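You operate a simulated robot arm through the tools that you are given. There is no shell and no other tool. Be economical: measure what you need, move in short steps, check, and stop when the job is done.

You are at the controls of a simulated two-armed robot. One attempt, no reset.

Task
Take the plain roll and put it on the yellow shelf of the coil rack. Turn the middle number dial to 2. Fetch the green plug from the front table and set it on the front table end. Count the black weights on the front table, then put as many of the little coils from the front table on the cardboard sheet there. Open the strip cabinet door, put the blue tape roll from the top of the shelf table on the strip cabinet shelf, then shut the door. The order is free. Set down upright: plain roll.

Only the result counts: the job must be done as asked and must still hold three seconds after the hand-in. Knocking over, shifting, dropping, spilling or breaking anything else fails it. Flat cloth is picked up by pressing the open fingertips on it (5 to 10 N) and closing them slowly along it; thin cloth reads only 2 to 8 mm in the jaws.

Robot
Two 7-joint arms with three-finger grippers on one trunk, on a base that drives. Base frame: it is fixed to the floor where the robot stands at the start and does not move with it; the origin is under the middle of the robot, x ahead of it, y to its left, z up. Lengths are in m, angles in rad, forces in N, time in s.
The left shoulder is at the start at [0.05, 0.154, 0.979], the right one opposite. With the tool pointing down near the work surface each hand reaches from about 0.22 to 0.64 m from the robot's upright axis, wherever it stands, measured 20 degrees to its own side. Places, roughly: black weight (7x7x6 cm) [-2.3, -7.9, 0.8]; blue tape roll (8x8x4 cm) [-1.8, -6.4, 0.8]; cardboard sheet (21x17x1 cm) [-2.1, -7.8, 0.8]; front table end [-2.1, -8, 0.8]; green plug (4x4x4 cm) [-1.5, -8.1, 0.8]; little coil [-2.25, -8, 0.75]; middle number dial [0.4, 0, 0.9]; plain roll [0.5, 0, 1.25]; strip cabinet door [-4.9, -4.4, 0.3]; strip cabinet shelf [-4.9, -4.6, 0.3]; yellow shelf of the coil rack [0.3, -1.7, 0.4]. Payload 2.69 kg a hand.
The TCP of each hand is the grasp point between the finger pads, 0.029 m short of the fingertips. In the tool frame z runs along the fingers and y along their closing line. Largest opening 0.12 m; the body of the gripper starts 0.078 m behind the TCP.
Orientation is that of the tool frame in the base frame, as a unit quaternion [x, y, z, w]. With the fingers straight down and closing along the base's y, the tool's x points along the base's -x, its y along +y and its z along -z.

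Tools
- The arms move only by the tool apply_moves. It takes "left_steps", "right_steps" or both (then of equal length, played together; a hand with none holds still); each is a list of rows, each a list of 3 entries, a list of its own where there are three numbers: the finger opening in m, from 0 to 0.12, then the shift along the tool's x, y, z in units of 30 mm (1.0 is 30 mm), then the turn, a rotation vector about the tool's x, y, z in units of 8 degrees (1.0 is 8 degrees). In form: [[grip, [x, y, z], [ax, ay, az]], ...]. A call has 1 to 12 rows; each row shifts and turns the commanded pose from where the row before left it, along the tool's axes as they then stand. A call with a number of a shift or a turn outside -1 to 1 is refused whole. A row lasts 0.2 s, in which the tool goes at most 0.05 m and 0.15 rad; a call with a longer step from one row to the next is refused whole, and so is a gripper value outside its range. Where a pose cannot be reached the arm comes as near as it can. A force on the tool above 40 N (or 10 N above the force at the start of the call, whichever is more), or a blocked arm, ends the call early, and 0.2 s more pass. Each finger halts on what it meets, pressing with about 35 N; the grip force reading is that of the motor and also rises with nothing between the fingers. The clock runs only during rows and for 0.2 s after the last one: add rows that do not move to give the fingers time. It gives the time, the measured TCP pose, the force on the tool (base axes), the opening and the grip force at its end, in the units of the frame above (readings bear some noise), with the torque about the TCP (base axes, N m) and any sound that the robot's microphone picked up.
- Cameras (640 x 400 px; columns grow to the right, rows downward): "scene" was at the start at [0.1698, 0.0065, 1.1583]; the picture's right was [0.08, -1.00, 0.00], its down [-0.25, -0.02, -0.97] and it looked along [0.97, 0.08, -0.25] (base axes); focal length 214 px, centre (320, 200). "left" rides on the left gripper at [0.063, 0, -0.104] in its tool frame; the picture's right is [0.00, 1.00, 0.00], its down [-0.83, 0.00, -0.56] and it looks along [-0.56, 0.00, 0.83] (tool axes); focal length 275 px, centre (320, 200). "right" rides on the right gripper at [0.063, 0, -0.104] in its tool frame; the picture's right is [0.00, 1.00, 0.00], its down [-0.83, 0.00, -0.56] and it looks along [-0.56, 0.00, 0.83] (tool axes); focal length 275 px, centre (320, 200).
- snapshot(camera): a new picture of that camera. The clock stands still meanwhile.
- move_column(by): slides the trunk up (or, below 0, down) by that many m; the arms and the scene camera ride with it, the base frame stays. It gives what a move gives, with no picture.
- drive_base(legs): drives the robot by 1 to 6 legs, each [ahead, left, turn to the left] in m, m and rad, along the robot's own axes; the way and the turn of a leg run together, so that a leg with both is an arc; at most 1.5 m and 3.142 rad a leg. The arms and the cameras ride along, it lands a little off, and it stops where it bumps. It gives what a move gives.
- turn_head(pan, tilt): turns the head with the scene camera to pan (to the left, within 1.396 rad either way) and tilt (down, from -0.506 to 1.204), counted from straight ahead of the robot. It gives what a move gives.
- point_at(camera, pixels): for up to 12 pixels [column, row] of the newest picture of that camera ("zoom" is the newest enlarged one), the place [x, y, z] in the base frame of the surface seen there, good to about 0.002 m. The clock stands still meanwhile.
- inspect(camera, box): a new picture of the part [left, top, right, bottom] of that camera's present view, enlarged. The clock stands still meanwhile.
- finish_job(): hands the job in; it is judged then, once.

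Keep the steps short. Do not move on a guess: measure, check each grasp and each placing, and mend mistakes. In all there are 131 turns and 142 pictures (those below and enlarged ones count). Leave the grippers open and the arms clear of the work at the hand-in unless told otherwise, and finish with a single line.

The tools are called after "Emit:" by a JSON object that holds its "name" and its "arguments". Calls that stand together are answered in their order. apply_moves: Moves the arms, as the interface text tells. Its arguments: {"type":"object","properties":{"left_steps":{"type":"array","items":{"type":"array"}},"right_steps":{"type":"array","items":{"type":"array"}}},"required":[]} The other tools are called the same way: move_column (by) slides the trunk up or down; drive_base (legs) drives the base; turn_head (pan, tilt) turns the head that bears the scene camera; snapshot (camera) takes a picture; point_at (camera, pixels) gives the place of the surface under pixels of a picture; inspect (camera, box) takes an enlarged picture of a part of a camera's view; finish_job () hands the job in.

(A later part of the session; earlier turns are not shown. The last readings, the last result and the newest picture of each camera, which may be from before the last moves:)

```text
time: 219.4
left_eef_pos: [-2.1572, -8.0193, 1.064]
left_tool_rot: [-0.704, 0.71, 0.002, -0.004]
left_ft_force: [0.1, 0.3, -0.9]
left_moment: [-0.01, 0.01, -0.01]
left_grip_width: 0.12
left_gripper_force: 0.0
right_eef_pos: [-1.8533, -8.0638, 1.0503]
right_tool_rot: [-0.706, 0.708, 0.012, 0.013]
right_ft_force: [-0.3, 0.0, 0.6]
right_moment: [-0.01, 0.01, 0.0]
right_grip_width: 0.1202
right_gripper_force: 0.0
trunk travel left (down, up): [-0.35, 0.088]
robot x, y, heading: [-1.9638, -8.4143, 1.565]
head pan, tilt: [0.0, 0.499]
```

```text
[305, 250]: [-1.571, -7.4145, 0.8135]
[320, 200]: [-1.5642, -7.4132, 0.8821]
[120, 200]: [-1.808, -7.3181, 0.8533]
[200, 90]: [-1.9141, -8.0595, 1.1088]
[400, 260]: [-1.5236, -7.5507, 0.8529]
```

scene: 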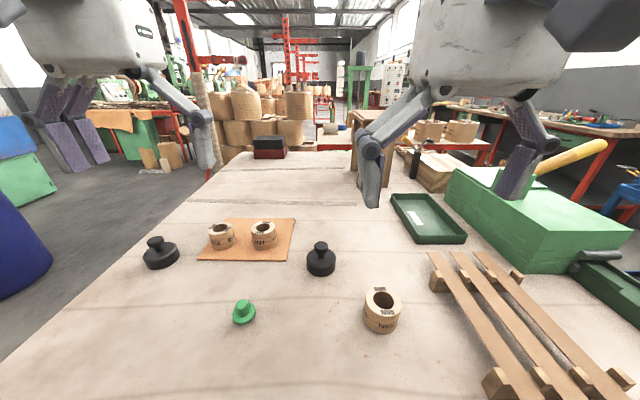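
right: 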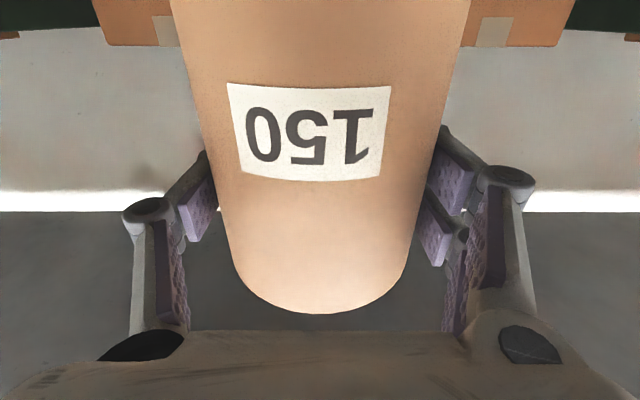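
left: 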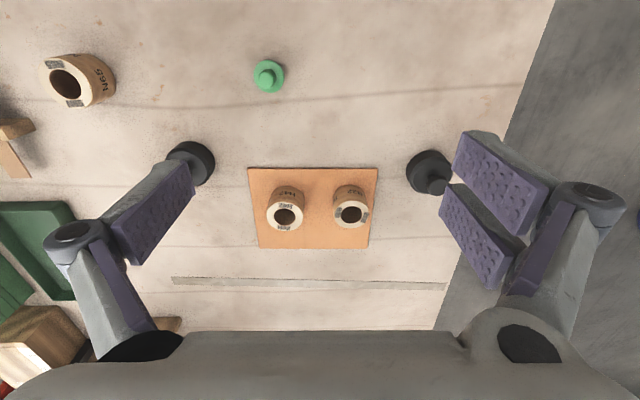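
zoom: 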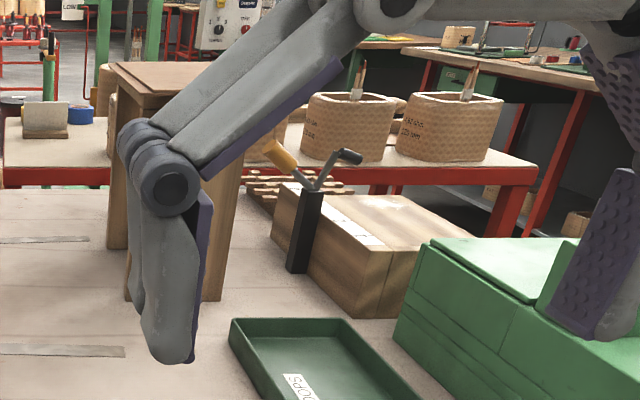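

That's a crank tool, not a weight, so the count is two and two coils are placed. Now a route to the shelf table's north side: I'll measure the western passage.

Emit:
{"name": "point_at", "arguments": {"camera": "scene", "pixels": [[20, 260], [20, 180], [145, 165], [200, 170], [183, 175], [245, 145], [105, 200], [175, 190], [185, 60], [300, 143], [268, 155], [235, 150]]}}

Emit:
{"name": "turn_head", "arguments": {"pan": 0.75, "tilt": 0.3}}

Emit:
{"name": "snapshot", "arguments": {"camera": "scene"}}

```text
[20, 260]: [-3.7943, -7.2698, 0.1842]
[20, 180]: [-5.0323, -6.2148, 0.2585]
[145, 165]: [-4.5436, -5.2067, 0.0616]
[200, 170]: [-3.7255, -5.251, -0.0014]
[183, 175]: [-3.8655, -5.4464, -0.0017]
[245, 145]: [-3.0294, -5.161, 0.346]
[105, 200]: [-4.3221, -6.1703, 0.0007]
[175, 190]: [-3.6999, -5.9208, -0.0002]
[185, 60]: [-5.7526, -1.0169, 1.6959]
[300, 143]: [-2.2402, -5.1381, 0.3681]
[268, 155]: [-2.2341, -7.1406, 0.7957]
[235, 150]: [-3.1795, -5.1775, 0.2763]
```

```text
time: 220.6
left_eef_pos: [-2.1563, -8.0198, 1.0639]
left_tool_rot: [-0.704, 0.71, 0.001, -0.003]
left_ft_force: [-0.1, 0.0, 0.8]
left_moment: [-0.01, 0.0, 0.01]
left_grip_width: 0.1202
left_gripper_force: 0.1
right_eef_pos: [-1.8536, -8.0646, 1.0506]
right_tool_rot: [-0.706, 0.708, 0.013, 0.012]
right_ft_force: [0.1, 0.8, 0.2]
right_moment: [-0.01, 0.0, 0.0]
right_grip_width: 0.1199
right_gripper_force: 0.0
trunk travel left (down, up): [-0.35, 0.088]
robot x, y, heading: [-1.9666, -8.4138, 1.564]
head pan, tilt: [0.75, 0.3]
```

```text
69 pictures are left
```

scene: 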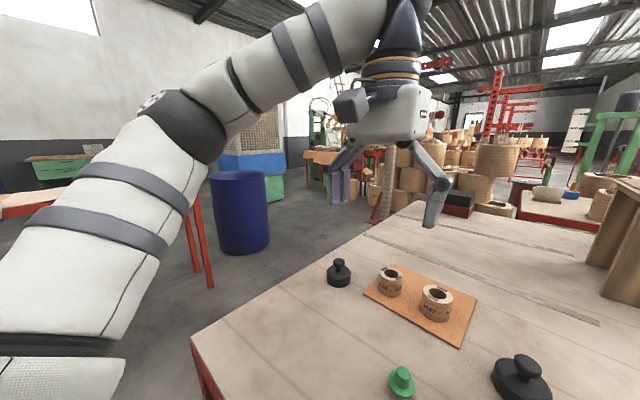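

There seems to be a passage between the front table and the barrel/red frame. I'll measure it.

Emit:
{"name": "point_at", "arguments": {"camera": "scene", "pixels": [[210, 286], [195, 268], [268, 245], [215, 245], [375, 220], [360, 190], [415, 190], [440, 185], [280, 195], [310, 185], [475, 185], [300, 260]]}}

```text
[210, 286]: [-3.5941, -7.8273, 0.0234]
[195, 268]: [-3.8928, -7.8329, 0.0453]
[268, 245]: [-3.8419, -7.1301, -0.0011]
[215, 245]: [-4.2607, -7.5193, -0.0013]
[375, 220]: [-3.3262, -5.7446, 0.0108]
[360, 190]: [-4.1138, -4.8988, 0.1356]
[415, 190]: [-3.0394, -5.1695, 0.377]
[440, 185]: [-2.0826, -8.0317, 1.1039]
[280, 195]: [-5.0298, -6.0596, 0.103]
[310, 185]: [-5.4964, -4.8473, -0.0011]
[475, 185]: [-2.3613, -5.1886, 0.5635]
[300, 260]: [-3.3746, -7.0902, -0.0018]
```

The western corridor is x -2.4…-3.6. I'll back up, shift left to x≈-2.85, then go north.

Emit:
{"name": "drive_base", "arguments": {"legs": [[-0.25, 0, 0.006], [0, 0.9, 0], [1.0, 0, 0]]}}

Emit:
{"name": "turn_head", "arguments": {"pan": 0.0, "tilt": 0.35}}

Emit:
{"name": "snapshot", "arguments": {"camera": "scene"}}

```text
time: 234.1
left_eef_pos: [-3.0484, -7.2609, 1.0647]
left_tool_rot: [-0.7, 0.714, 0.0, -0.002]
left_ft_force: [0.3, -0.2, 0.8]
left_moment: [-0.01, -0.01, -0.01]
left_grip_width: 0.1199
left_gripper_force: 0.0
right_eef_pos: [-2.7449, -7.3111, 1.0505]
right_tool_rot: [-0.702, 0.712, 0.012, 0.013]
right_ft_force: [-0.5, -0.1, 0.1]
right_moment: [-0.01, -0.01, 0.03]
right_grip_width: 0.12
right_gripper_force: 0.0
trunk travel left (down, up): [-0.35, 0.088]
robot x, y, heading: [-2.8608, -7.6638, 1.562]
head pan, tilt: [0.75, 0.3]
```

```text
time: 235.2
left_eef_pos: [-3.0478, -7.2621, 1.065]
left_tool_rot: [-0.701, 0.713, 0.002, -0.002]
left_ft_force: [0.2, 0.0, -0.2]
left_moment: [0.01, 0.02, -0.01]
left_grip_width: 0.1201
left_gripper_force: 0.0
right_eef_pos: [-2.7448, -7.311, 1.0503]
right_tool_rot: [-0.702, 0.712, 0.012, 0.012]
right_ft_force: [-0.4, -1.1, -0.6]
right_moment: [-0.04, 0.01, 0.0]
right_grip_width: 0.1199
right_gripper_force: 0.0
trunk travel left (down, up): [-0.35, 0.088]
robot x, y, heading: [-2.8611, -7.6596, 1.557]
head pan, tilt: [0.0, 0.351]
```

```text
68 pictures are left
```

scene: 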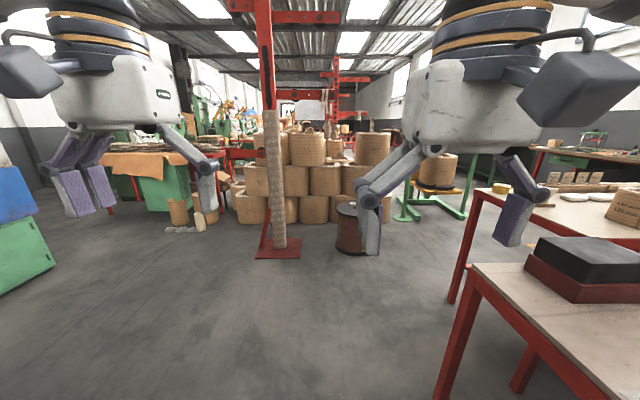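

The floor ahead is clear up to the red post at (277,250). I'll measure the post, the table corner and the tape.

Emit:
{"name": "point_at", "arguments": {"camera": "scene", "pixels": [[277, 256], [300, 256], [350, 240], [478, 192], [452, 300], [541, 192], [500, 188], [440, 390], [470, 270], [577, 197]]}}

Emit:
{"name": "drive_base", "arguments": {"legs": [[1.15, 0.0, 0.005]]}}

Emit:
{"name": "turn_head", "arguments": {"pan": -0.9, "tilt": 0.45}}

Emit:
{"name": "snapshot", "arguments": {"camera": "scene"}}

```text
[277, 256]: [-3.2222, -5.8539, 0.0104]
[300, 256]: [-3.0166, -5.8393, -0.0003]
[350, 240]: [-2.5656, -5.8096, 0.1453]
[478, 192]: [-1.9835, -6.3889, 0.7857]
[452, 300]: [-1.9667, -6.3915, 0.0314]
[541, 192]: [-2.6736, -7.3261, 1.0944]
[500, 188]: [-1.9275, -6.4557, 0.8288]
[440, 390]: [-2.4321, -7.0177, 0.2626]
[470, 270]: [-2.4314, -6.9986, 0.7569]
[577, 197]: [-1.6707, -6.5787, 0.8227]
```

```text
time: 241.1
left_eef_pos: [-3.0183, -6.106, 1.064]
left_tool_rot: [-0.695, 0.719, 0.001, -0.003]
left_ft_force: [-0.8, 0.7, 0.1]
left_moment: [-0.02, 0.0, -0.03]
left_grip_width: 0.1201
left_gripper_force: 0.0
right_eef_pos: [-2.7171, -6.1596, 1.0499]
right_tool_rot: [-0.698, 0.716, 0.012, 0.013]
right_ft_force: [1.0, 0.2, 0.4]
right_moment: [-0.01, 0.0, -0.02]
right_grip_width: 0.1202
right_gripper_force: 0.1
trunk travel left (down, up): [-0.35, 0.088]
robot x, y, heading: [-2.8396, -6.5104, 1.54]
head pan, tilt: [0.0, 0.351]
```

```text
time: 242.3
left_eef_pos: [-3.0194, -6.1059, 1.0635]
left_tool_rot: [-0.695, 0.719, 0.001, -0.003]
left_ft_force: [-0.4, -0.2, 0.3]
left_moment: [-0.02, 0.01, -0.01]
left_grip_width: 0.12
left_gripper_force: 0.1
right_eef_pos: [-2.7172, -6.1595, 1.0503]
right_tool_rot: [-0.697, 0.717, 0.012, 0.013]
right_ft_force: [0.2, 0.0, 0.0]
right_moment: [0.0, 0.0, -0.01]
right_grip_width: 0.1201
right_gripper_force: 0.1
trunk travel left (down, up): [-0.35, 0.088]
robot x, y, heading: [-2.8396, -6.5095, 1.546]
head pan, tilt: [-0.901, 0.45]
```

```text
67 pictures are left
```

scene: 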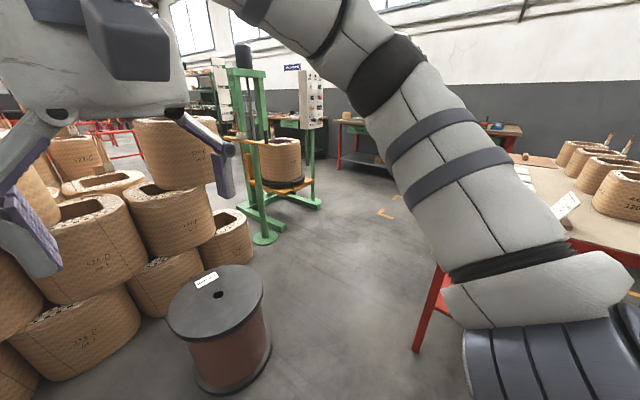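

I'll turn right to face +x and look at the shelf table.

Emit:
{"name": "drive_base", "arguments": {"legs": [[0, 0, -1.545]]}}

Emit:
{"name": "turn_head", "arguments": {"pan": 0.0, "tilt": 0.45}}

Emit:
{"name": "snapshot", "arguments": {"camera": "scene"}}

```text
time: 246.5
left_eef_pos: [-2.4381, -6.3263, 1.0644]
left_tool_rot: [0.015, 1.0, 0.003, -0.001]
left_ft_force: [-0.5, 0.4, 0.2]
left_moment: [0.01, -0.01, -0.02]
left_grip_width: 0.1203
left_gripper_force: 0.2
right_eef_pos: [-2.4904, -6.629, 1.051]
right_tool_rot: [0.012, 1.0, 0.0, 0.018]
right_ft_force: [-0.5, -0.1, -0.5]
right_moment: [-0.03, -0.01, 0.01]
right_grip_width: 0.1197
right_gripper_force: 0.1
trunk travel left (down, up): [-0.35, 0.088]
robot x, y, heading: [-2.8394, -6.5094, -0.031]
head pan, tilt: [-0.901, 0.45]
```

```text
time: 247.7
left_eef_pos: [-2.4386, -6.3261, 1.0646]
left_tool_rot: [0.016, 1.0, 0.002, -0.001]
left_ft_force: [-0.3, -0.1, -0.2]
left_moment: [-0.02, -0.01, 0.0]
left_grip_width: 0.1201
left_gripper_force: 0.0
right_eef_pos: [-2.4897, -6.6279, 1.0506]
right_tool_rot: [0.013, 1.0, 0.0, 0.018]
right_ft_force: [-0.8, -1.6, 0.0]
right_moment: [0.01, -0.01, 0.0]
right_grip_width: 0.12
right_gripper_force: 0.0
trunk travel left (down, up): [-0.35, 0.088]
robot x, y, heading: [-2.8371, -6.5074, -0.029]
head pan, tilt: [0.0, 0.45]
```

```text
66 pictures are left
```

scene: 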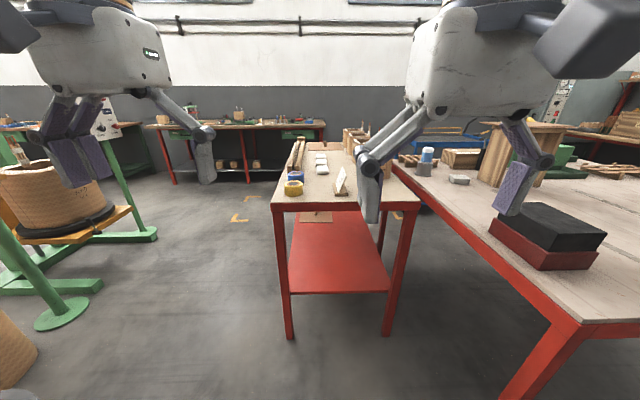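

The blue tape is at about (296,177) behind the yellow one at (293,188). I'll enlarge and measure.

Emit:
{"name": "inspect", "arguments": {"camera": "scene", "box": [265, 140, 385, 215]}}

Emit:
{"name": "point_at", "arguments": {"camera": "zoom", "pixels": [[165, 190], [165, 205], [130, 200], [205, 200], [150, 240], [185, 255], [120, 255], [170, 215], [400, 260], [300, 180], [50, 325], [430, 325]]}}

```text
5.33 times, centred on (325, 178) of scene
```

zoom: 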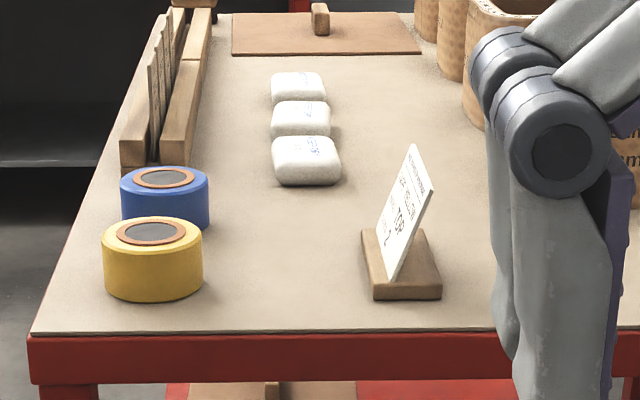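

```text
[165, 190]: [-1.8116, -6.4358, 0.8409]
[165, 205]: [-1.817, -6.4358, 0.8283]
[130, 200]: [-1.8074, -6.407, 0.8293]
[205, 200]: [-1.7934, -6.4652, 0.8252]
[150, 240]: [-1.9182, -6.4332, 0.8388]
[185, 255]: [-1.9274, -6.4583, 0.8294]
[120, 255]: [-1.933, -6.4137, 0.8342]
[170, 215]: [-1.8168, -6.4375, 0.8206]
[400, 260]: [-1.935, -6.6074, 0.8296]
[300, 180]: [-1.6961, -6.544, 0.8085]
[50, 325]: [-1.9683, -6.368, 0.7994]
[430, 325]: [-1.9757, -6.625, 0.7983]
```

I have the tape's position: centre about (-1.777,-6.436), top 0.84, table 0.799. How I grip it depends on the cabinet, so I'll scout that first. I'll turn to face west and drive a bit.

Emit:
{"name": "drive_base", "arguments": {"legs": [[0, 0, 1.57], [0, 0, 1.2]]}}

Emit:
{"name": "turn_head", "arguments": {"pan": -0.2, "tilt": 0.25}}

Emit:
{"name": "snapshot", "arguments": {"camera": "scene"}}

```text
time: 254.8
left_eef_pos: [-3.2787, -6.5179, 1.0637]
left_tool_rot: [0.977, -0.216, 0.001, 0.002]
left_ft_force: [0.3, 0.5, 0.5]
left_moment: [-0.04, 0.01, -0.02]
left_grip_width: 0.12
left_gripper_force: 0.0
right_eef_pos: [-3.1109, -6.2602, 1.0508]
right_tool_rot: [0.977, -0.214, -0.017, -0.004]
right_ft_force: [0.0, 0.3, 0.4]
right_moment: [-0.03, 0.0, 0.06]
right_grip_width: 0.12
right_gripper_force: 0.0
trunk travel left (down, up): [-0.35, 0.088]
robot x, y, heading: [-2.8398, -6.5027, 2.71]
head pan, tilt: [0.0, 0.45]
```

```text
time: 255.6
left_eef_pos: [-3.2769, -6.5165, 1.0638]
left_tool_rot: [0.976, -0.216, 0.0, 0.003]
left_ft_force: [-0.5, 0.3, 0.2]
left_moment: [-0.01, 0.01, 0.01]
left_grip_width: 0.1202
left_gripper_force: 0.0
right_eef_pos: [-3.1106, -6.2599, 1.0506]
right_tool_rot: [0.977, -0.212, -0.017, -0.004]
right_ft_force: [-0.3, 0.7, 1.4]
right_moment: [-0.04, 0.0, 0.02]
right_grip_width: 0.1201
right_gripper_force: 0.2
trunk travel left (down, up): [-0.35, 0.088]
robot x, y, heading: [-2.8397, -6.5088, 2.713]
head pan, tilt: [-0.201, 0.25]
```

```text
64 pictures are left
```

scene: 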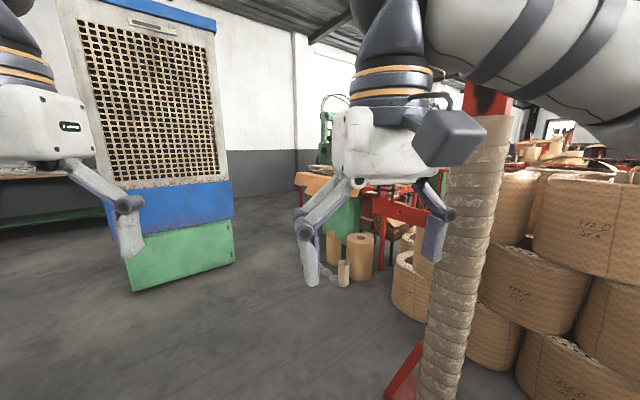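

Behind the hand, near (345,220), is a green cabinet under a bench. I'll enlarge and measure.

Emit:
{"name": "inspect", "arguments": {"camera": "scene", "box": [270, 130, 450, 300]}}

Emit:
{"name": "point_at", "arguments": {"camera": "scene", "pixels": [[345, 215], [330, 200], [356, 205], [315, 183], [375, 215], [340, 285], [360, 275], [235, 260], [132, 290], [425, 210], [318, 150]]}}

```text
2.35 times, centred on (360, 215) of scene
```

zoom: 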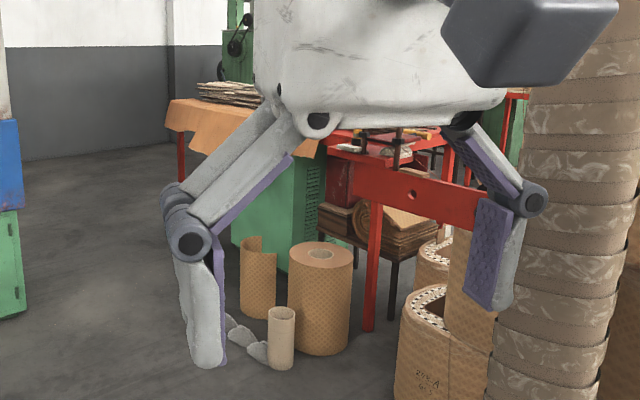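

```text
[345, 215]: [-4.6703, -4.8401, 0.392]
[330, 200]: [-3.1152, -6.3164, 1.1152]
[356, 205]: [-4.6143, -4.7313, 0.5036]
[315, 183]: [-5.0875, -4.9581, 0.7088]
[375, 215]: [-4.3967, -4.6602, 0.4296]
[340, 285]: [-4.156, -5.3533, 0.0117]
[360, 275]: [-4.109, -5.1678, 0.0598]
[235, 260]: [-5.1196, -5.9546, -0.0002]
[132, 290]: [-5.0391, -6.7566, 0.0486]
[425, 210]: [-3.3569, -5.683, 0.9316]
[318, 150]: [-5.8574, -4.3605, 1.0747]
```

The green cabinet is the strip cabinet. It sits under the bench, with its door on the far (+y) side, low down. A tilted grip with the wrist camera on top suits it, so I'll turn back to the shelf table while rolling the left hand 180°.

Emit:
{"name": "apply_moves", "arguments": {"left_steps": [[0.12, [0, 0, 0], [0, 0, 1]], [0.12, [0, 0, 0], [0, 0, 1]], [0.12, [0, 0, 0], [0, 0, 1]], [0.12, [0, 0, 0], [0, 0, 1]], [0.12, [0, 0, 0], [0, 0, 1]], [0.12, [0, 0, 0], [0, 0, 1]], [0.12, [0, 0, 0], [0, 0, 1]], [0.12, [0, 0, 0], [0, 0, 1]], [0.12, [0, 0, 0], [0, 0, 1]], [0.12, [0, 0, 0], [0, 0, 1]], [0.12, [0, 0, 0], [0, 0, 1]], [0.12, [0, 0, 0], [0, 0, 1]]]}}

Emit:
{"name": "drive_base", "arguments": {"legs": [[0, 0, -1.5], [0, 0, -1.21], [0.15, -0.09, 0]]}}

```text
time: 258.2
left_eef_pos: [-3.1228, -6.4913, 0.986]
left_tool_rot: [-0.493, 0.87, -0.001, -0.001]
left_ft_force: [0.1, 0.9, -0.2]
left_moment: [0.02, 0.03, 0.02]
left_grip_width: 0.1202
left_gripper_force: 0.1
left hand out of reach, approached as far as the arm can: row 6, 7, 8, 9, 10, 11, 12
right_eef_pos: [-3.1113, -6.2598, 1.0505]
right_tool_rot: [0.977, -0.213, -0.017, -0.004]
right_ft_force: [-0.1, 0.7, 0.3]
right_moment: [0.0, 0.02, -0.01]
right_grip_width: 0.12
right_gripper_force: 0.0
trunk travel left (down, up): [-0.35, 0.088]
robot x, y, heading: [-2.8385, -6.5115, 2.708]
head pan, tilt: [-0.201, 0.25]
```

```text
time: 266.4
left_eef_pos: [-2.4267, -6.5146, 0.9871]
left_tool_rot: [0.761, 0.648, 0.0, -0.001]
left_ft_force: [0.8, 0.5, 0.0]
left_moment: [0.0, 0.02, -0.01]
left_grip_width: 0.1199
left_gripper_force: 0.1
right_eef_pos: [-2.3511, -6.7339, 1.0503]
right_tool_rot: [0.026, 1.0, 0.0, 0.016]
right_ft_force: [0.1, 0.1, 0.2]
right_moment: [0.03, 0.01, 0.0]
right_grip_width: 0.1201
right_gripper_force: 0.1
trunk travel left (down, up): [-0.35, 0.088]
robot x, y, heading: [-2.6924, -6.6035, -0.053]
head pan, tilt: [-0.201, 0.25]
```

The roll got only about halfway (joint limit), so I'll undo it. Instead I'll approach the tape from the south-west with a 40° yaw, tilted 45°; that keeps the hand clear of the yellow roll.

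Emit:
{"name": "apply_moves", "arguments": {"left_steps": [[0.12, [0, 0, -0.4], [0, 0, -1]], [0.12, [0, 0, -0.4], [0, 0, -1]], [0.12, [0, 0, -0.4], [0, 0, -1]], [0.12, [0, 0, -0.4], [0, 0, -1]], [0.12, [0, 0, -0.4], [0, 0, -1]], [0.12, [0, 0, -0.4], [0, 0, -1]], [0.12, [0, 0, -0.4], [0, 0, -1]], [0.12, [0, 0, 0], [0, 0, -1]], [0.12, [0, 0, 0], [0, 0, -1]], [0.12, [0, 0, 0], [0, 0, -1]], [0.12, [0, 0, 0], [0, 0, -1]], [0.12, [0, 0, 0], [0, 0, -1]]]}}

Emit:
{"name": "apply_moves", "arguments": {"left_steps": [[0.12, [0, 0, 0], [0, 0, -0.95]], [0.12, [0, 0, 0], [0, 0, -0.95]], [0.12, [0, 0, 0], [0, 0, -0.95]], [0.12, [0, 0, 0], [0, 0, -0.95]], [0.12, [0, 0, 0], [0, 0, -0.95]], [0.12, [0, 0, 0], [0, 0, -0.65]], [0.12, [0, 0, 0], [0, -0.94, 0]], [0.12, [0, 0, 0], [0, -0.94, 0]], [0.12, [0, 0, 0], [0, -0.94, 0]], [0.12, [0, 0, 0], [0, -0.94, 0]], [0.12, [0, 0, 0], [0, -0.94, 0]], [0.12, [0, 0, 0], [0, -0.94, 0]]]}}

Emit:
{"name": "turn_head", "arguments": {"pan": 0.0, "tilt": 0.5}}

Emit:
{"name": "snapshot", "arguments": {"camera": "scene"}}

```text
time: 269.1
left_eef_pos: [-2.4269, -6.5146, 1.0705]
left_tool_rot: [0.026, 1.0, 0.001, -0.001]
left_ft_force: [0.1, 0.6, 0.9]
left_moment: [-0.01, -0.01, 0.01]
left_grip_width: 0.1201
left_gripper_force: 0.0
right_eef_pos: [-2.3514, -6.7356, 1.0491]
right_tool_rot: [0.027, 0.999, -0.001, 0.018]
right_ft_force: [0.7, -0.4, 0.2]
right_moment: [0.0, 0.02, 0.02]
right_grip_width: 0.1203
right_gripper_force: 0.0
trunk travel left (down, up): [-0.35, 0.088]
robot x, y, heading: [-2.699, -6.6042, -0.055]
head pan, tilt: [-0.201, 0.25]
```

```text
time: 271.7
left_eef_pos: [-2.3945, -6.5284, 1.0409]
left_tool_rot: [-0.39, 0.863, 0.096, 0.306]
left_ft_force: [-0.5, -0.1, 0.9]
left_moment: [-0.01, -0.03, -0.01]
left_grip_width: 0.1201
left_gripper_force: 0.0
left hand out of reach, approached as far as the arm can: row 10, 11, 12
right_eef_pos: [-2.3523, -6.734, 1.0501]
right_tool_rot: [0.027, 0.999, -0.001, 0.017]
right_ft_force: [-0.4, 0.3, 0.6]
right_moment: [-0.03, -0.02, 0.01]
right_grip_width: 0.1198
right_gripper_force: 0.0
trunk travel left (down, up): [-0.35, 0.088]
robot x, y, heading: [-2.693, -6.6028, -0.05]
head pan, tilt: [-0.201, 0.25]
stopped in row 12 (left hand): the arm was blocked; the commanded pose is now the measured one
```

```text
time: 272.5
left_eef_pos: [-2.3932, -6.5274, 1.0356]
left_tool_rot: [-0.388, 0.862, 0.108, 0.308]
left_ft_force: [0.8, -0.1, 0.2]
left_moment: [-0.02, -0.03, 0.0]
left_grip_width: 0.12
left_gripper_force: 0.1
right_eef_pos: [-2.3522, -6.7341, 1.0492]
right_tool_rot: [0.026, 1.0, -0.001, 0.017]
right_ft_force: [-0.4, 0.4, 0.0]
right_moment: [-0.03, -0.02, 0.02]
right_grip_width: 0.1199
right_gripper_force: 0.0
trunk travel left (down, up): [-0.35, 0.088]
robot x, y, heading: [-2.6973, -6.6045, -0.052]
head pan, tilt: [0.0, 0.499]
```

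```text
62 pictures are left
```

scene: 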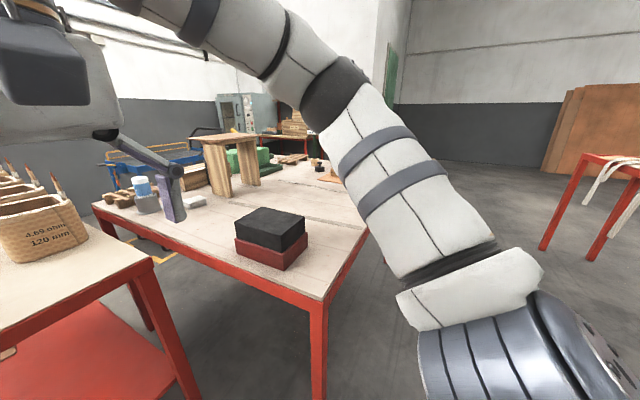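

The view doesn't match pan 0, and the left arm was reported blocked (the two arms or the body may be touching). I'll move the left hand away from the right one and retake.

Emit:
{"name": "apply_moves", "arguments": {"left_steps": [[0.12, [0, 0.6, 0], [0, 0, 0]], [0.12, [0, 0.6, 0], [0, 0, 0]], [0.12, [0, 0.6, 0], [0, 0, 0]]]}}

Emit:
{"name": "turn_head", "arguments": {"pan": 0.1, "tilt": 0.5}}

Emit:
{"name": "snapshot", "arguments": {"camera": "scene"}}

```text
time: 273.4
left_eef_pos: [-2.4126, -6.4832, 1.0174]
left_tool_rot: [-0.445, 0.842, 0.136, 0.274]
left_ft_force: [0.1, -0.5, 0.2]
left_moment: [0.0, 0.0, 0.01]
left_grip_width: 0.1201
left_gripper_force: 0.0
left hand out of reach, approached as far as the arm can: row 2, 3
right_eef_pos: [-2.353, -6.7345, 1.0508]
right_tool_rot: [0.026, 0.999, -0.001, 0.018]
right_ft_force: [0.2, 0.4, 0.3]
right_moment: [0.02, -0.01, 0.0]
right_grip_width: 0.12
right_gripper_force: 0.0
trunk travel left (down, up): [-0.35, 0.088]
robot x, y, heading: [-2.693, -6.6084, -0.051]
head pan, tilt: [0.0, 0.499]
stopped in row 3 (left hand): the arm was blocked; the commanded pose is now the measured one
```

```text
time: 274.1
left_eef_pos: [-2.4126, -6.4828, 1.0175]
left_tool_rot: [-0.445, 0.842, 0.136, 0.274]
left_ft_force: [-0.3, -0.2, 0.4]
left_moment: [0.02, 0.01, -0.01]
left_grip_width: 0.1198
left_gripper_force: 0.1
right_eef_pos: [-2.3508, -6.7337, 1.0496]
right_tool_rot: [0.026, 1.0, -0.001, 0.018]
right_ft_force: [-0.1, 0.2, -0.5]
right_moment: [-0.01, 0.07, 0.0]
right_grip_width: 0.1199
right_gripper_force: 0.0
trunk travel left (down, up): [-0.35, 0.088]
robot x, y, heading: [-2.6953, -6.6033, -0.049]
head pan, tilt: [0.099, 0.499]
```

```text
61 pictures are left
```

scene: 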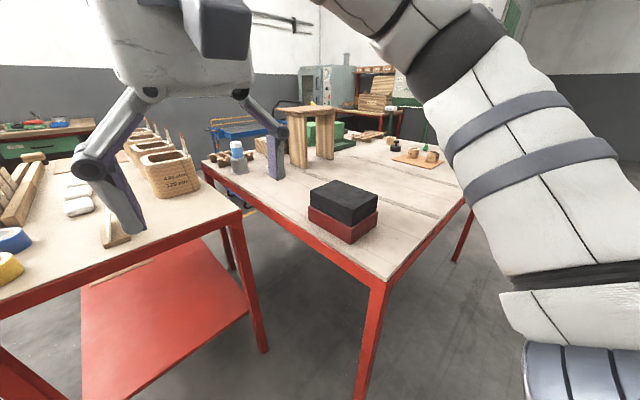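

The view still looks off, so the left elbow is probably crowding the head. The hand is too close to the shoulder. I'll move it 0.2 m forward (+x).

Emit:
{"name": "apply_moves", "arguments": {"left_steps": [[0.12, [-0.5, -0.92, 0.38], [0, 0, 0]], [0.12, [-0.5, -0.92, 0.38], [0, 0, 0]], [0.12, [-0.5, -0.92, 0.38], [0, 0, 0]], [0.12, [-0.5, -0.92, 0.38], [0, 0, 0]], [0.12, [-0.5, -0.92, 0.38], [0, 0, 0]], [0.12, [-0.5, -0.92, 0.38], [0, 0, 0]]]}}

Emit:
{"name": "turn_head", "arguments": {"pan": 0.15, "tilt": 0.5}}

Emit:
{"name": "snapshot", "arguments": {"camera": "scene"}}

```text
time: 275.4
left_eef_pos: [-2.2116, -6.4851, 1.0156]
left_tool_rot: [-0.442, 0.842, 0.137, 0.276]
left_ft_force: [-0.7, -0.2, 0.6]
left_moment: [0.04, 0.02, 0.01]
left_grip_width: 0.12
left_gripper_force: 0.1
right_eef_pos: [-2.3522, -6.7343, 1.0494]
right_tool_rot: [0.026, 0.999, -0.003, 0.018]
right_ft_force: [-0.5, 0.4, -0.9]
right_moment: [0.0, 0.03, 0.0]
right_grip_width: 0.1204
right_gripper_force: 0.1
trunk travel left (down, up): [-0.35, 0.088]
robot x, y, heading: [-2.6958, -6.6048, -0.053]
head pan, tilt: [0.099, 0.499]
```

```text
time: 276.1
left_eef_pos: [-2.214, -6.4851, 1.0158]
left_tool_rot: [-0.442, 0.842, 0.137, 0.277]
left_ft_force: [-0.2, 0.3, 0.4]
left_moment: [0.01, -0.03, -0.03]
left_grip_width: 0.1199
left_gripper_force: 0.0
right_eef_pos: [-2.352, -6.7342, 1.0506]
right_tool_rot: [0.026, 1.0, -0.002, 0.018]
right_ft_force: [0.9, 0.0, -0.3]
right_moment: [-0.01, 0.0, -0.03]
right_grip_width: 0.1201
right_gripper_force: 0.0
trunk travel left (down, up): [-0.35, 0.088]
robot x, y, heading: [-2.6967, -6.6038, -0.055]
head pan, tilt: [0.15, 0.499]
```

```text
60 pictures are left
```

scene: 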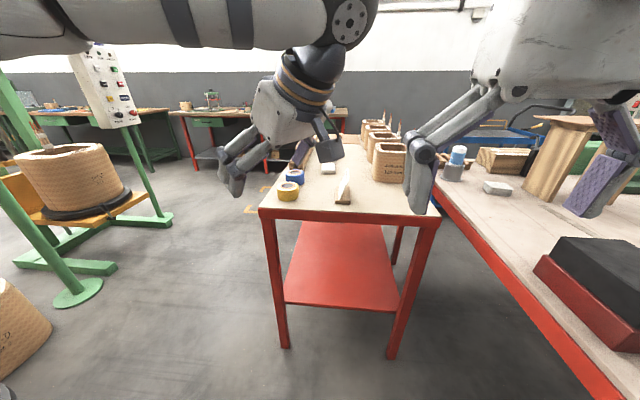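

The view is right again. I'll trim the left hand to yaw 40°, tilt 45°, then drive ahead 0.27.

Emit:
{"name": "apply_moves", "arguments": {"left_steps": [[0.12, [0, 0, 0], [0.53, 0.01, 0.74]], [0.12, [0, 0, 0], [0.53, 0.01, 0.74]], [0.12, [0, 0, 0], [0, -0.62, 0]], [0.12, [0, 0, 0], [0, -0.62, 0]], [0.12, [0, 0, 0], [0, 0, 0]]]}}

Emit:
{"name": "drive_base", "arguments": {"legs": [[0.27, 0, 0.05]]}}

Emit:
{"name": "snapshot", "arguments": {"camera": "left"}}

Emit:
{"name": "snapshot", "arguments": {"camera": "scene"}}

```text
time: 277.3
left_eef_pos: [-2.2129, -6.4853, 1.0176]
left_tool_rot: [-0.322, 0.863, 0.13, 0.368]
left_ft_force: [-0.2, -0.1, 0.0]
left_moment: [0.02, 0.0, 0.01]
left_grip_width: 0.12
left_gripper_force: 0.1
right_eef_pos: [-2.3519, -6.7357, 1.0512]
right_tool_rot: [0.027, 0.999, -0.002, 0.018]
right_ft_force: [-0.2, 0.4, 1.1]
right_moment: [0.02, 0.0, 0.0]
right_grip_width: 0.1201
right_gripper_force: 0.1
trunk travel left (down, up): [-0.35, 0.088]
robot x, y, heading: [-2.6961, -6.6074, -0.052]
head pan, tilt: [0.15, 0.499]
```

```text
time: 279.2
left_eef_pos: [-1.9525, -6.4687, 1.0176]
left_tool_rot: [-0.344, 0.855, 0.139, 0.364]
left_ft_force: [0.5, 0.3, -0.4]
left_moment: [0.0, 0.0, 0.02]
left_grip_width: 0.1198
left_gripper_force: 0.0
right_eef_pos: [-2.0786, -6.7241, 1.0487]
right_tool_rot: [0.001, 1.0, -0.001, 0.018]
right_ft_force: [0.2, -0.2, 0.1]
right_moment: [-0.03, 0.03, 0.01]
right_grip_width: 0.1201
right_gripper_force: 0.1
trunk travel left (down, up): [-0.35, 0.088]
robot x, y, heading: [-2.4316, -6.6146, -0.004]
head pan, tilt: [0.15, 0.499]
```

```text
59 pictures are left
```

left: 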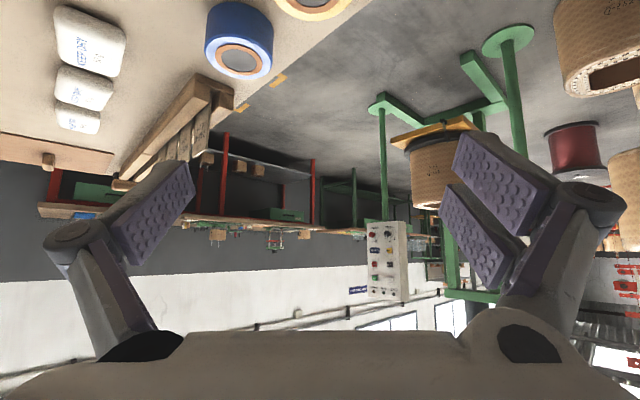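

```text
58 pictures are left
```

scene: 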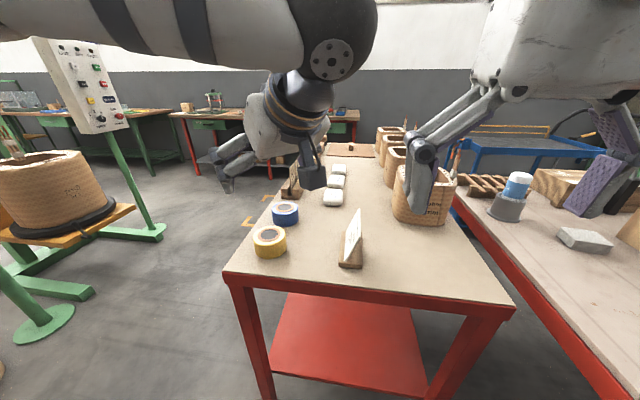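

Tape positions from both views: I'll measure the blue tape, the rack next to it, and the sign.

Emit:
{"name": "point_at", "arguments": {"camera": "scene", "pixels": [[285, 205], [285, 224], [273, 213], [298, 213], [289, 197], [269, 231], [286, 240], [355, 225], [350, 262], [334, 197]]}}

Emit:
{"name": "point_at", "arguments": {"camera": "left", "pixels": [[240, 60], [207, 50], [272, 50], [225, 85], [235, 40], [190, 90], [120, 60]]}}

```text
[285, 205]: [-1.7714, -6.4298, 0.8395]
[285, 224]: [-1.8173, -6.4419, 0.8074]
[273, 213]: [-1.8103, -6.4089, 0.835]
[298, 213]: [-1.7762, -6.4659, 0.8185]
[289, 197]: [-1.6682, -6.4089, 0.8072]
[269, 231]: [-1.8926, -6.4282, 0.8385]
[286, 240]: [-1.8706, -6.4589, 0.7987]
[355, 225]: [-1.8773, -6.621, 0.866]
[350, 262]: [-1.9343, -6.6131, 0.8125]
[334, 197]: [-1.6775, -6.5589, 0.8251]
```

```text
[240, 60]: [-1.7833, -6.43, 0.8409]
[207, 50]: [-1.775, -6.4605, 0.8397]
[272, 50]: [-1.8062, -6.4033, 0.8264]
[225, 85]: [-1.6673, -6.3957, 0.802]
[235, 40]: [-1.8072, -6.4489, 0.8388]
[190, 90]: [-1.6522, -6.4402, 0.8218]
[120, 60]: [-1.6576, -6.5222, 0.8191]
```

Blue tape centre ≈(-1.781,-6.431). I'll bring the left hand to a pre-grasp 9 cm back along its axis, at (-1.836,-6.482,0.894).

Emit:
{"name": "apply_moves", "arguments": {"left_steps": [[0.1, [0.246, -0.589, 0.942], [0, 0, 0]], [0.1, [0.246, -0.589, 0.942], [0, 0, 0]], [0.1, [0.246, -0.589, 0.942], [0, 0, 0]], [0.1, [0.246, -0.589, 0.942], [0, 0, 0]], [0.1, [0.246, -0.589, 0.942], [0, 0, 0]], [0.1, [0, 0, 0], [0, 0, 0]]]}}

Emit:
{"name": "snapshot", "arguments": {"camera": "left"}}

Emit:
{"name": "snapshot", "arguments": {"camera": "scene"}}

```text
time: 280.6
left_eef_pos: [-1.835, -6.4814, 0.8949]
left_tool_rot: [-0.342, 0.855, 0.138, 0.365]
left_ft_force: [-0.4, -0.3, -0.9]
left_moment: [0.0, 0.0, -0.05]
left_grip_width: 0.0998
left_gripper_force: 0.1
right_eef_pos: [-2.0802, -6.7244, 1.0502]
right_tool_rot: [0.001, 1.0, 0.0, 0.017]
right_ft_force: [-0.4, -0.2, -0.5]
right_moment: [0.01, 0.0, 0.0]
right_grip_width: 0.1199
right_gripper_force: 0.1
trunk travel left (down, up): [-0.35, 0.088]
robot x, y, heading: [-2.4358, -6.6093, -0.004]
head pan, tilt: [0.15, 0.499]
```

```text
57 pictures are left
```

left: 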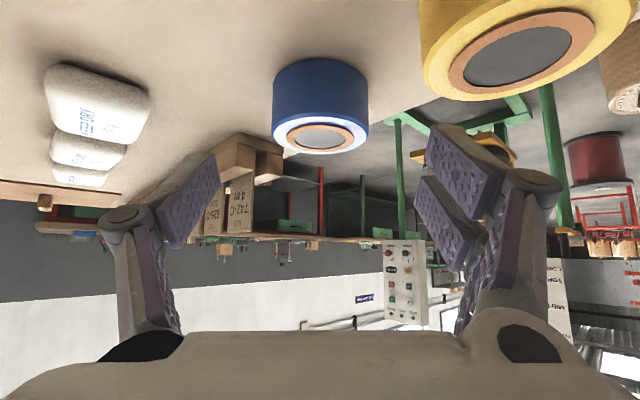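

```text
56 pictures are left
```

scene: 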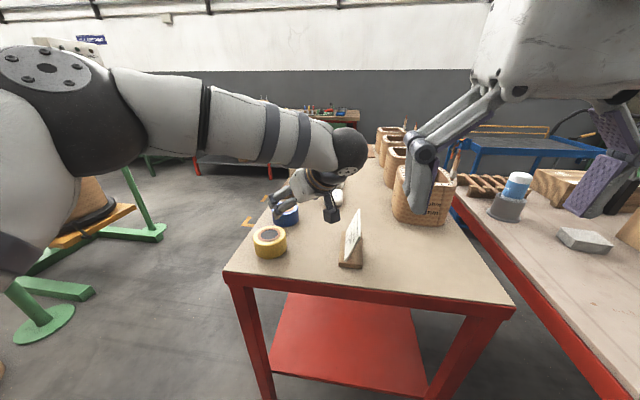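

The tape is centred between the fingers. I'll advance 9 cm along the tool axis and close.

Emit:
{"name": "apply_moves", "arguments": {"left_steps": [[0.1, [0, 0, 0.8], [0, 0, 0]], [0.1, [0, 0, 0.8], [0, 0, 0]], [0.1, [0, 0, 0.8], [0, 0, 0]], [0.1, [0, 0, 0.55], [0, 0, 0]], [0.1, [0, 0, 0], [0, 0, 0]]]}}

Emit:
{"name": "snapshot", "arguments": {"camera": "left"}}

```text
time: 281.8
left_eef_pos: [-1.7909, -6.438, 0.8307]
left_tool_rot: [-0.344, 0.854, 0.139, 0.365]
left_ft_force: [0.8, 0.4, 0.6]
left_moment: [0.04, 0.0, 0.02]
left_grip_width: 0.0998
left_gripper_force: 0.1
right_eef_pos: [-2.0797, -6.7237, 1.0501]
right_tool_rot: [0.0, 1.0, 0.0, 0.017]
right_ft_force: [-0.7, 0.0, 0.1]
right_moment: [0.01, 0.0, 0.03]
right_grip_width: 0.12
right_gripper_force: 0.0
trunk travel left (down, up): [-0.35, 0.088]
robot x, y, heading: [-2.4296, -6.6092, -0.001]
head pan, tilt: [0.15, 0.499]
```

```text
55 pictures are left
```

left: 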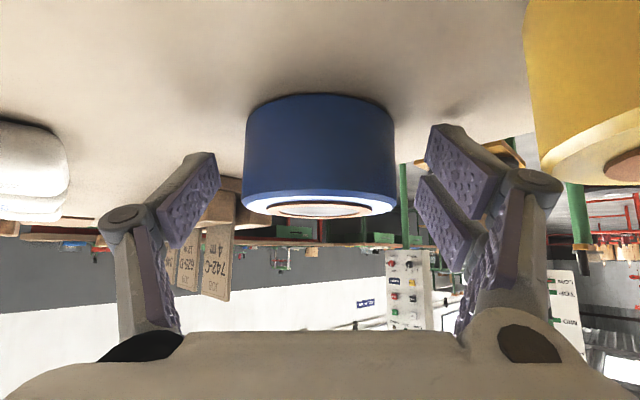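

The tape sits between the finger pads. I'll close and lift.

Emit:
{"name": "apply_moves", "arguments": {"left_steps": [[0.08, [0, 0, 0], [0, 0, 0]], [0.05, [0, 0, 0], [0, 0, 0]], [0.05, [0, 0, 0], [0, 0, 0]], [0.05, [0, 0, 0], [0, 0, 0]], [0.05, [-0.3, 0, -0.3], [0, 0, 0]], [0.05, [-0.6, 0, -0.6], [0, 0, 0]], [0.05, [-0.6, 0, -0.6], [0, 0, 0]], [0.05, [-0.6, 0, -0.6], [0, 0, 0]], [0.05, [0, 0, 0], [0, 0, 0]]]}}

Emit:
{"name": "snapshot", "arguments": {"camera": "left"}}

Emit:
{"name": "snapshot", "arguments": {"camera": "scene"}}

```text
time: 283.8
left_eef_pos: [-1.7915, -6.4382, 0.9204]
left_tool_rot: [-0.344, 0.854, 0.14, 0.364]
left_ft_force: [-0.1, 0.7, -1.8]
left_moment: [-0.02, 0.0, -0.01]
left_grip_width: 0.0707
left_gripper_force: 34.8
right_eef_pos: [-2.0798, -6.7254, 1.0506]
right_tool_rot: [0.001, 1.0, -0.001, 0.018]
right_ft_force: [0.6, 0.1, 0.1]
right_moment: [-0.02, 0.0, 0.01]
right_grip_width: 0.1196
right_gripper_force: 0.0
trunk travel left (down, up): [-0.35, 0.088]
robot x, y, heading: [-2.4277, -6.6138, -0.004]
head pan, tilt: [0.15, 0.499]
```

```text
54 pictures are left
```

left: 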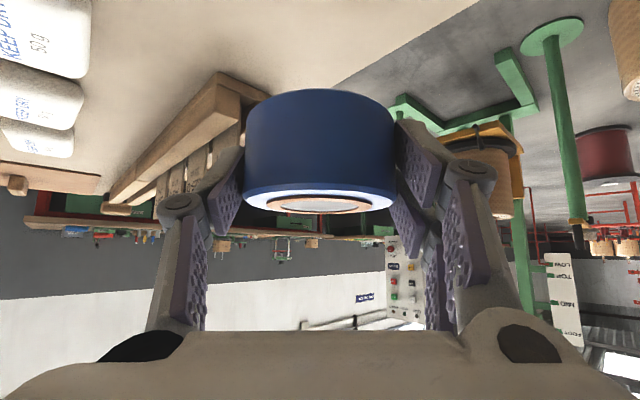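

```text
53 pictures are left
```

scene: 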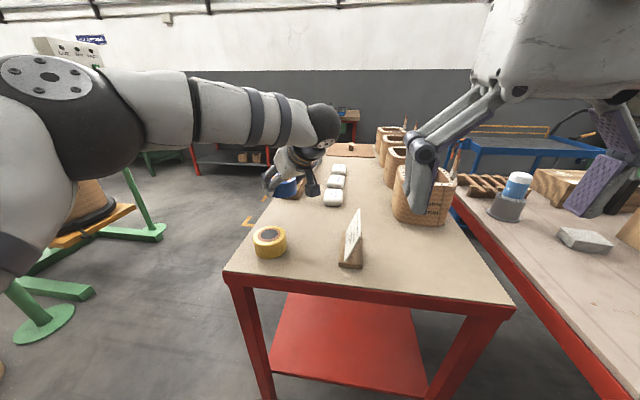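

The tape is held flat (71 mm). I'll raise it, back off, turn west, and look for a way round the cabinet.

Emit:
{"name": "apply_moves", "arguments": {"left_steps": [[0.05, [-0.6, 0, -0.6], [0, 0, 0]], [0.05, [-0.6, 0, -0.6], [0, 0, 0]], [0.05, [-0.6, 0, -0.6], [0, 0, 0]], [0.05, [-0.6, 0, -0.6], [0, 0, 0]]]}}

Emit:
{"name": "drive_base", "arguments": {"legs": [[-0.5, 0, 0], [0, 0, 1.5], [0, 0, 1.5], [1.0, 0, 0]]}}

Emit:
{"name": "turn_head", "arguments": {"pan": -0.5, "tilt": 0.2}}

Emit:
{"name": "snapshot", "arguments": {"camera": "scene"}}

```text
time: 284.8
left_eef_pos: [-1.7946, -6.4388, 1.0237]
left_tool_rot: [-0.343, 0.855, 0.139, 0.364]
left_ft_force: [0.3, -0.5, -0.7]
left_moment: [-0.01, 0.01, -0.04]
left_grip_width: 0.0705
left_gripper_force: 34.7
right_eef_pos: [-2.0806, -6.725, 1.0511]
right_tool_rot: [0.002, 1.0, -0.002, 0.018]
right_ft_force: [0.1, 0.4, -0.3]
right_moment: [-0.02, 0.04, 0.02]
right_grip_width: 0.1198
right_gripper_force: 0.1
trunk travel left (down, up): [-0.35, 0.088]
robot x, y, heading: [-2.4266, -6.6124, -0.004]
head pan, tilt: [0.15, 0.499]
```

```text
time: 299.9
left_eef_pos: [-4.5905, -6.5794, 1.023]
left_tool_rot: [0.873, 0.293, -0.371, 0.117]
left_ft_force: [-0.6, 0.3, -2.1]
left_moment: [0.0, 0.0, 0.03]
left_grip_width: 0.0706
left_gripper_force: 35.0
right_eef_pos: [-4.272, -6.3287, 1.0505]
right_tool_rot: [0.998, -0.059, -0.017, 0.0]
right_ft_force: [-0.6, 0.3, 0.0]
right_moment: [-0.01, 0.0, 0.0]
right_grip_width: 0.1201
right_gripper_force: 0.0
trunk travel left (down, up): [-0.35, 0.088]
robot x, y, heading: [-3.9352, -6.4816, 3.024]
head pan, tilt: [0.15, 0.499]
```

```text
time: 301.0
left_eef_pos: [-4.5909, -6.5795, 1.0231]
left_tool_rot: [0.873, 0.293, -0.371, 0.117]
left_ft_force: [-0.2, -0.2, -0.9]
left_moment: [0.03, -0.01, -0.01]
left_grip_width: 0.0705
left_gripper_force: 34.4
right_eef_pos: [-4.2713, -6.3293, 1.0499]
right_tool_rot: [0.998, -0.06, -0.017, -0.003]
right_ft_force: [1.1, 0.0, -1.2]
right_moment: [0.0, 0.01, 0.01]
right_grip_width: 0.1202
right_gripper_force: 0.0
trunk travel left (down, up): [-0.35, 0.088]
robot x, y, heading: [-3.9354, -6.4828, 3.023]
head pan, tilt: [-0.499, 0.201]
```

```text
52 pictures are left
```

scene: 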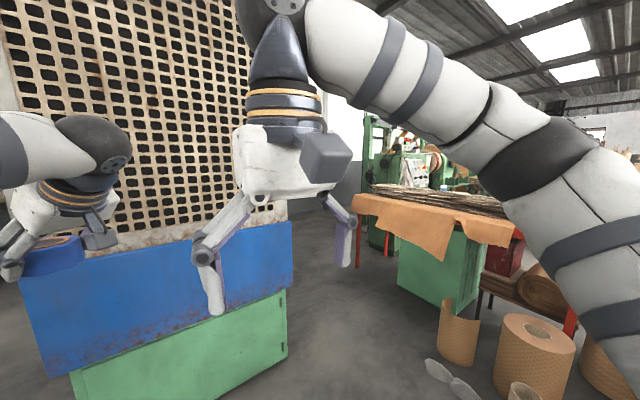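

I see the bench with the green cabinet at (440,260) and a gap to its left. I'll measure the gap.

Emit:
{"name": "point_at", "arguments": {"camera": "scene", "pixels": [[358, 268], [387, 255], [357, 200], [510, 240], [445, 300], [400, 285], [285, 350], [330, 210], [372, 240], [300, 220], [440, 345], [480, 240]]}}

Emit:
{"name": "inspect", "arguments": {"camera": "scene", "box": [300, 100, 600, 340]}}

```text
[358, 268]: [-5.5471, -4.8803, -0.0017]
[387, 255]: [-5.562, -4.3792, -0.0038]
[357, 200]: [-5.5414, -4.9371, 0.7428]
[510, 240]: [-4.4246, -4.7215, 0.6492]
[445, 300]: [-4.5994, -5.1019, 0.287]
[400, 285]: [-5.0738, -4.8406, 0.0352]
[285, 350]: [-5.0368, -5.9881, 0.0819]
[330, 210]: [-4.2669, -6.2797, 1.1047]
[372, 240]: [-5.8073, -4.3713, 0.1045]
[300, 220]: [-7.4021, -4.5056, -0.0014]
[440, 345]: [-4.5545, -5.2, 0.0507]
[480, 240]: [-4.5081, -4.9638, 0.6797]
```

```text
1.67 times, centred on (450, 220) of scene
```

zoom: 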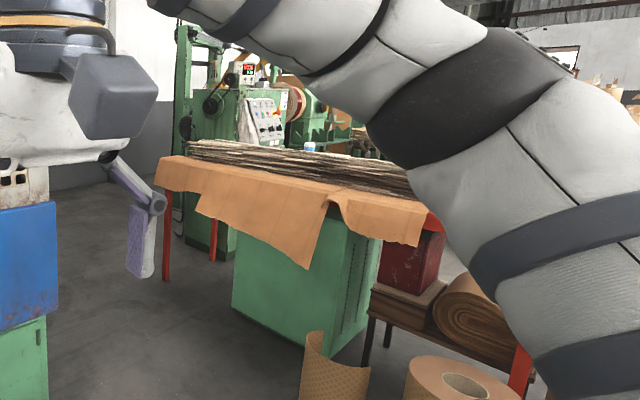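

I'll measure the machine behind the bench to see whether there is room on the north side.

Emit:
{"name": "point_at", "arguments": {"camera": "zoom", "pixels": [[215, 110], [260, 110], [230, 160], [190, 210], [225, 240], [295, 130], [340, 130], [330, 90], [360, 130], [300, 90]]}}

```text
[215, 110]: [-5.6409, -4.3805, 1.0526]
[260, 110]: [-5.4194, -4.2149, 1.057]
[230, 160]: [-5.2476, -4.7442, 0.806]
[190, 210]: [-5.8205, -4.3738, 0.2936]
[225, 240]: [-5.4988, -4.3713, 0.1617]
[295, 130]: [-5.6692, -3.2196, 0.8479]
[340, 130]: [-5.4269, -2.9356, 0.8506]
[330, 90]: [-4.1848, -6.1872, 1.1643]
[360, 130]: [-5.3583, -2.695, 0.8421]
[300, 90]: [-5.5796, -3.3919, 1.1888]
```

The north side of the bench looks free, but it's only reachable by the eastern lane I used before. I'll raise the trunk and retrace that way.

Emit:
{"name": "move_column", "arguments": {"by": 0.085}}

Emit:
{"name": "drive_base", "arguments": {"legs": [[-1.08, 0, 0], [0, 0, -1.452], [-1.0, 0, 0], [-1.02, 0, 0]]}}

Emit:
{"name": "turn_head", "arguments": {"pan": -0.8, "tilt": 0.4}}

Emit:
{"name": "snapshot", "arguments": {"camera": "scene"}}

```text
time: 302.2
left_eef_pos: [-4.5785, -6.5813, 1.1325]
left_tool_rot: [0.866, 0.294, -0.389, 0.108]
left_ft_force: [0.2, -0.2, -1.2]
left_moment: [-0.02, -0.01, -0.01]
left_grip_width: 0.0705
left_gripper_force: 34.3
right_eef_pos: [-4.2705, -6.3306, 1.1347]
right_tool_rot: [0.998, -0.06, -0.017, -0.002]
right_ft_force: [-0.7, -0.4, -0.7]
right_moment: [-0.01, -0.04, 0.0]
right_grip_width: 0.12
right_gripper_force: 0.1
trunk travel left (down, up): [-0.435, 0.003]
robot x, y, heading: [-3.9355, -6.4808, 3.021]
head pan, tilt: [-0.499, 0.201]
```

```text
time: 320.9
left_eef_pos: [-3.0252, -7.9888, 1.1331]
left_tool_rot: [0.84, -0.361, -0.362, -0.181]
left_ft_force: [0.3, -0.1, -1.5]
left_moment: [-0.02, -0.02, 0.01]
left_grip_width: 0.0704
left_gripper_force: 35.3
right_eef_pos: [-2.7457, -8.2691, 1.1356]
right_tool_rot: [-0.699, 0.715, 0.012, 0.013]
right_ft_force: [1.0, 0.4, 0.7]
right_moment: [-0.01, 0.02, 0.0]
right_grip_width: 0.1202
right_gripper_force: 0.1
trunk travel left (down, up): [-0.435, 0.003]
robot x, y, heading: [-2.8596, -8.6153, 1.549]
head pan, tilt: [-0.499, 0.201]
```

```text
time: 321.7
left_eef_pos: [-3.0264, -7.9889, 1.134]
left_tool_rot: [0.841, -0.361, -0.36, -0.181]
left_ft_force: [-0.2, 0.0, -1.1]
left_moment: [0.0, 0.01, 0.0]
left_grip_width: 0.0705
left_gripper_force: 35.0
right_eef_pos: [-2.7446, -8.2693, 1.1348]
right_tool_rot: [-0.699, 0.715, 0.011, 0.013]
right_ft_force: [0.1, -0.1, -0.8]
right_moment: [-0.02, 0.03, 0.04]
right_grip_width: 0.1203
right_gripper_force: 0.0
trunk travel left (down, up): [-0.435, 0.003]
robot x, y, heading: [-2.864, -8.6168, 1.546]
head pan, tilt: [-0.799, 0.4]
```

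```text
50 pictures are left
```

scene: 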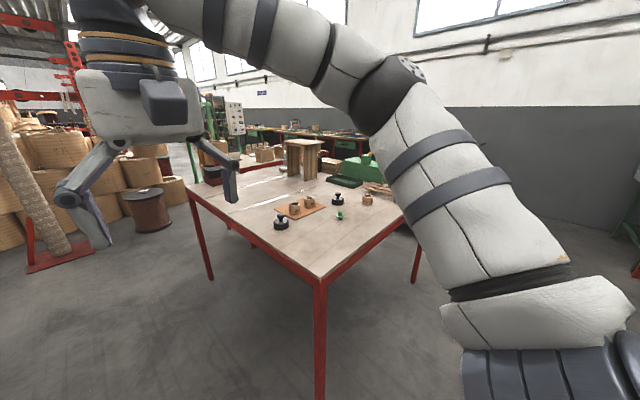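

All is well on the table. I'll straighten and drive right (east) past the table.

Emit:
{"name": "drive_base", "arguments": {"legs": [[-0.05, 0, 0.026], [0, -1.25, 0], [0, -1.25, 0]]}}

Emit:
{"name": "turn_head", "arguments": {"pan": -0.5, "tilt": 0.4}}

Emit:
{"name": "snapshot", "arguments": {"camera": "scene"}}

```text
time: 341.5
left_eef_pos: [-0.5561, -7.9913, 1.1339]
left_tool_rot: [0.851, -0.336, -0.367, -0.17]
left_ft_force: [0.1, 0.2, -1.2]
left_moment: [0.01, -0.01, 0.01]
left_grip_width: 0.0701
left_gripper_force: 35.1
right_eef_pos: [-0.2596, -8.2574, 1.1354]
right_tool_rot: [0.721, -0.693, -0.012, -0.013]
right_ft_force: [-0.5, -0.4, 0.6]
right_moment: [0.0, 0.02, 0.03]
right_grip_width: 0.1199
right_gripper_force: 0.0
trunk travel left (down, up): [-0.435, 0.003]
robot x, y, heading: [-0.3571, -8.6072, 1.614]
head pan, tilt: [-0.799, 0.4]
```

```text
time: 342.3
left_eef_pos: [-0.5567, -7.9923, 1.1349]
left_tool_rot: [0.851, -0.336, -0.367, -0.17]
left_ft_force: [0.1, -0.4, -1.4]
left_moment: [-0.02, 0.0, 0.01]
left_grip_width: 0.0706
left_gripper_force: 35.2
right_eef_pos: [-0.2601, -8.2557, 1.1353]
right_tool_rot: [0.721, -0.692, -0.012, -0.013]
right_ft_force: [0.0, 0.1, -0.3]
right_moment: [0.03, -0.02, 0.01]
right_grip_width: 0.1199
right_gripper_force: 0.1
trunk travel left (down, up): [-0.435, 0.003]
robot x, y, heading: [-0.3584, -8.6128, 1.611]
head pan, tilt: [-0.499, 0.4]
```

```text
49 pictures are left
```

scene: 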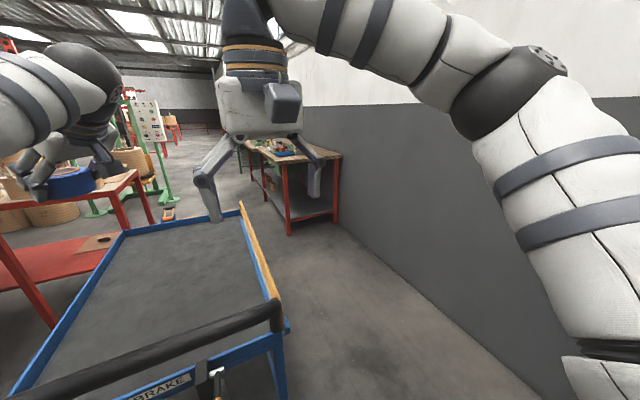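

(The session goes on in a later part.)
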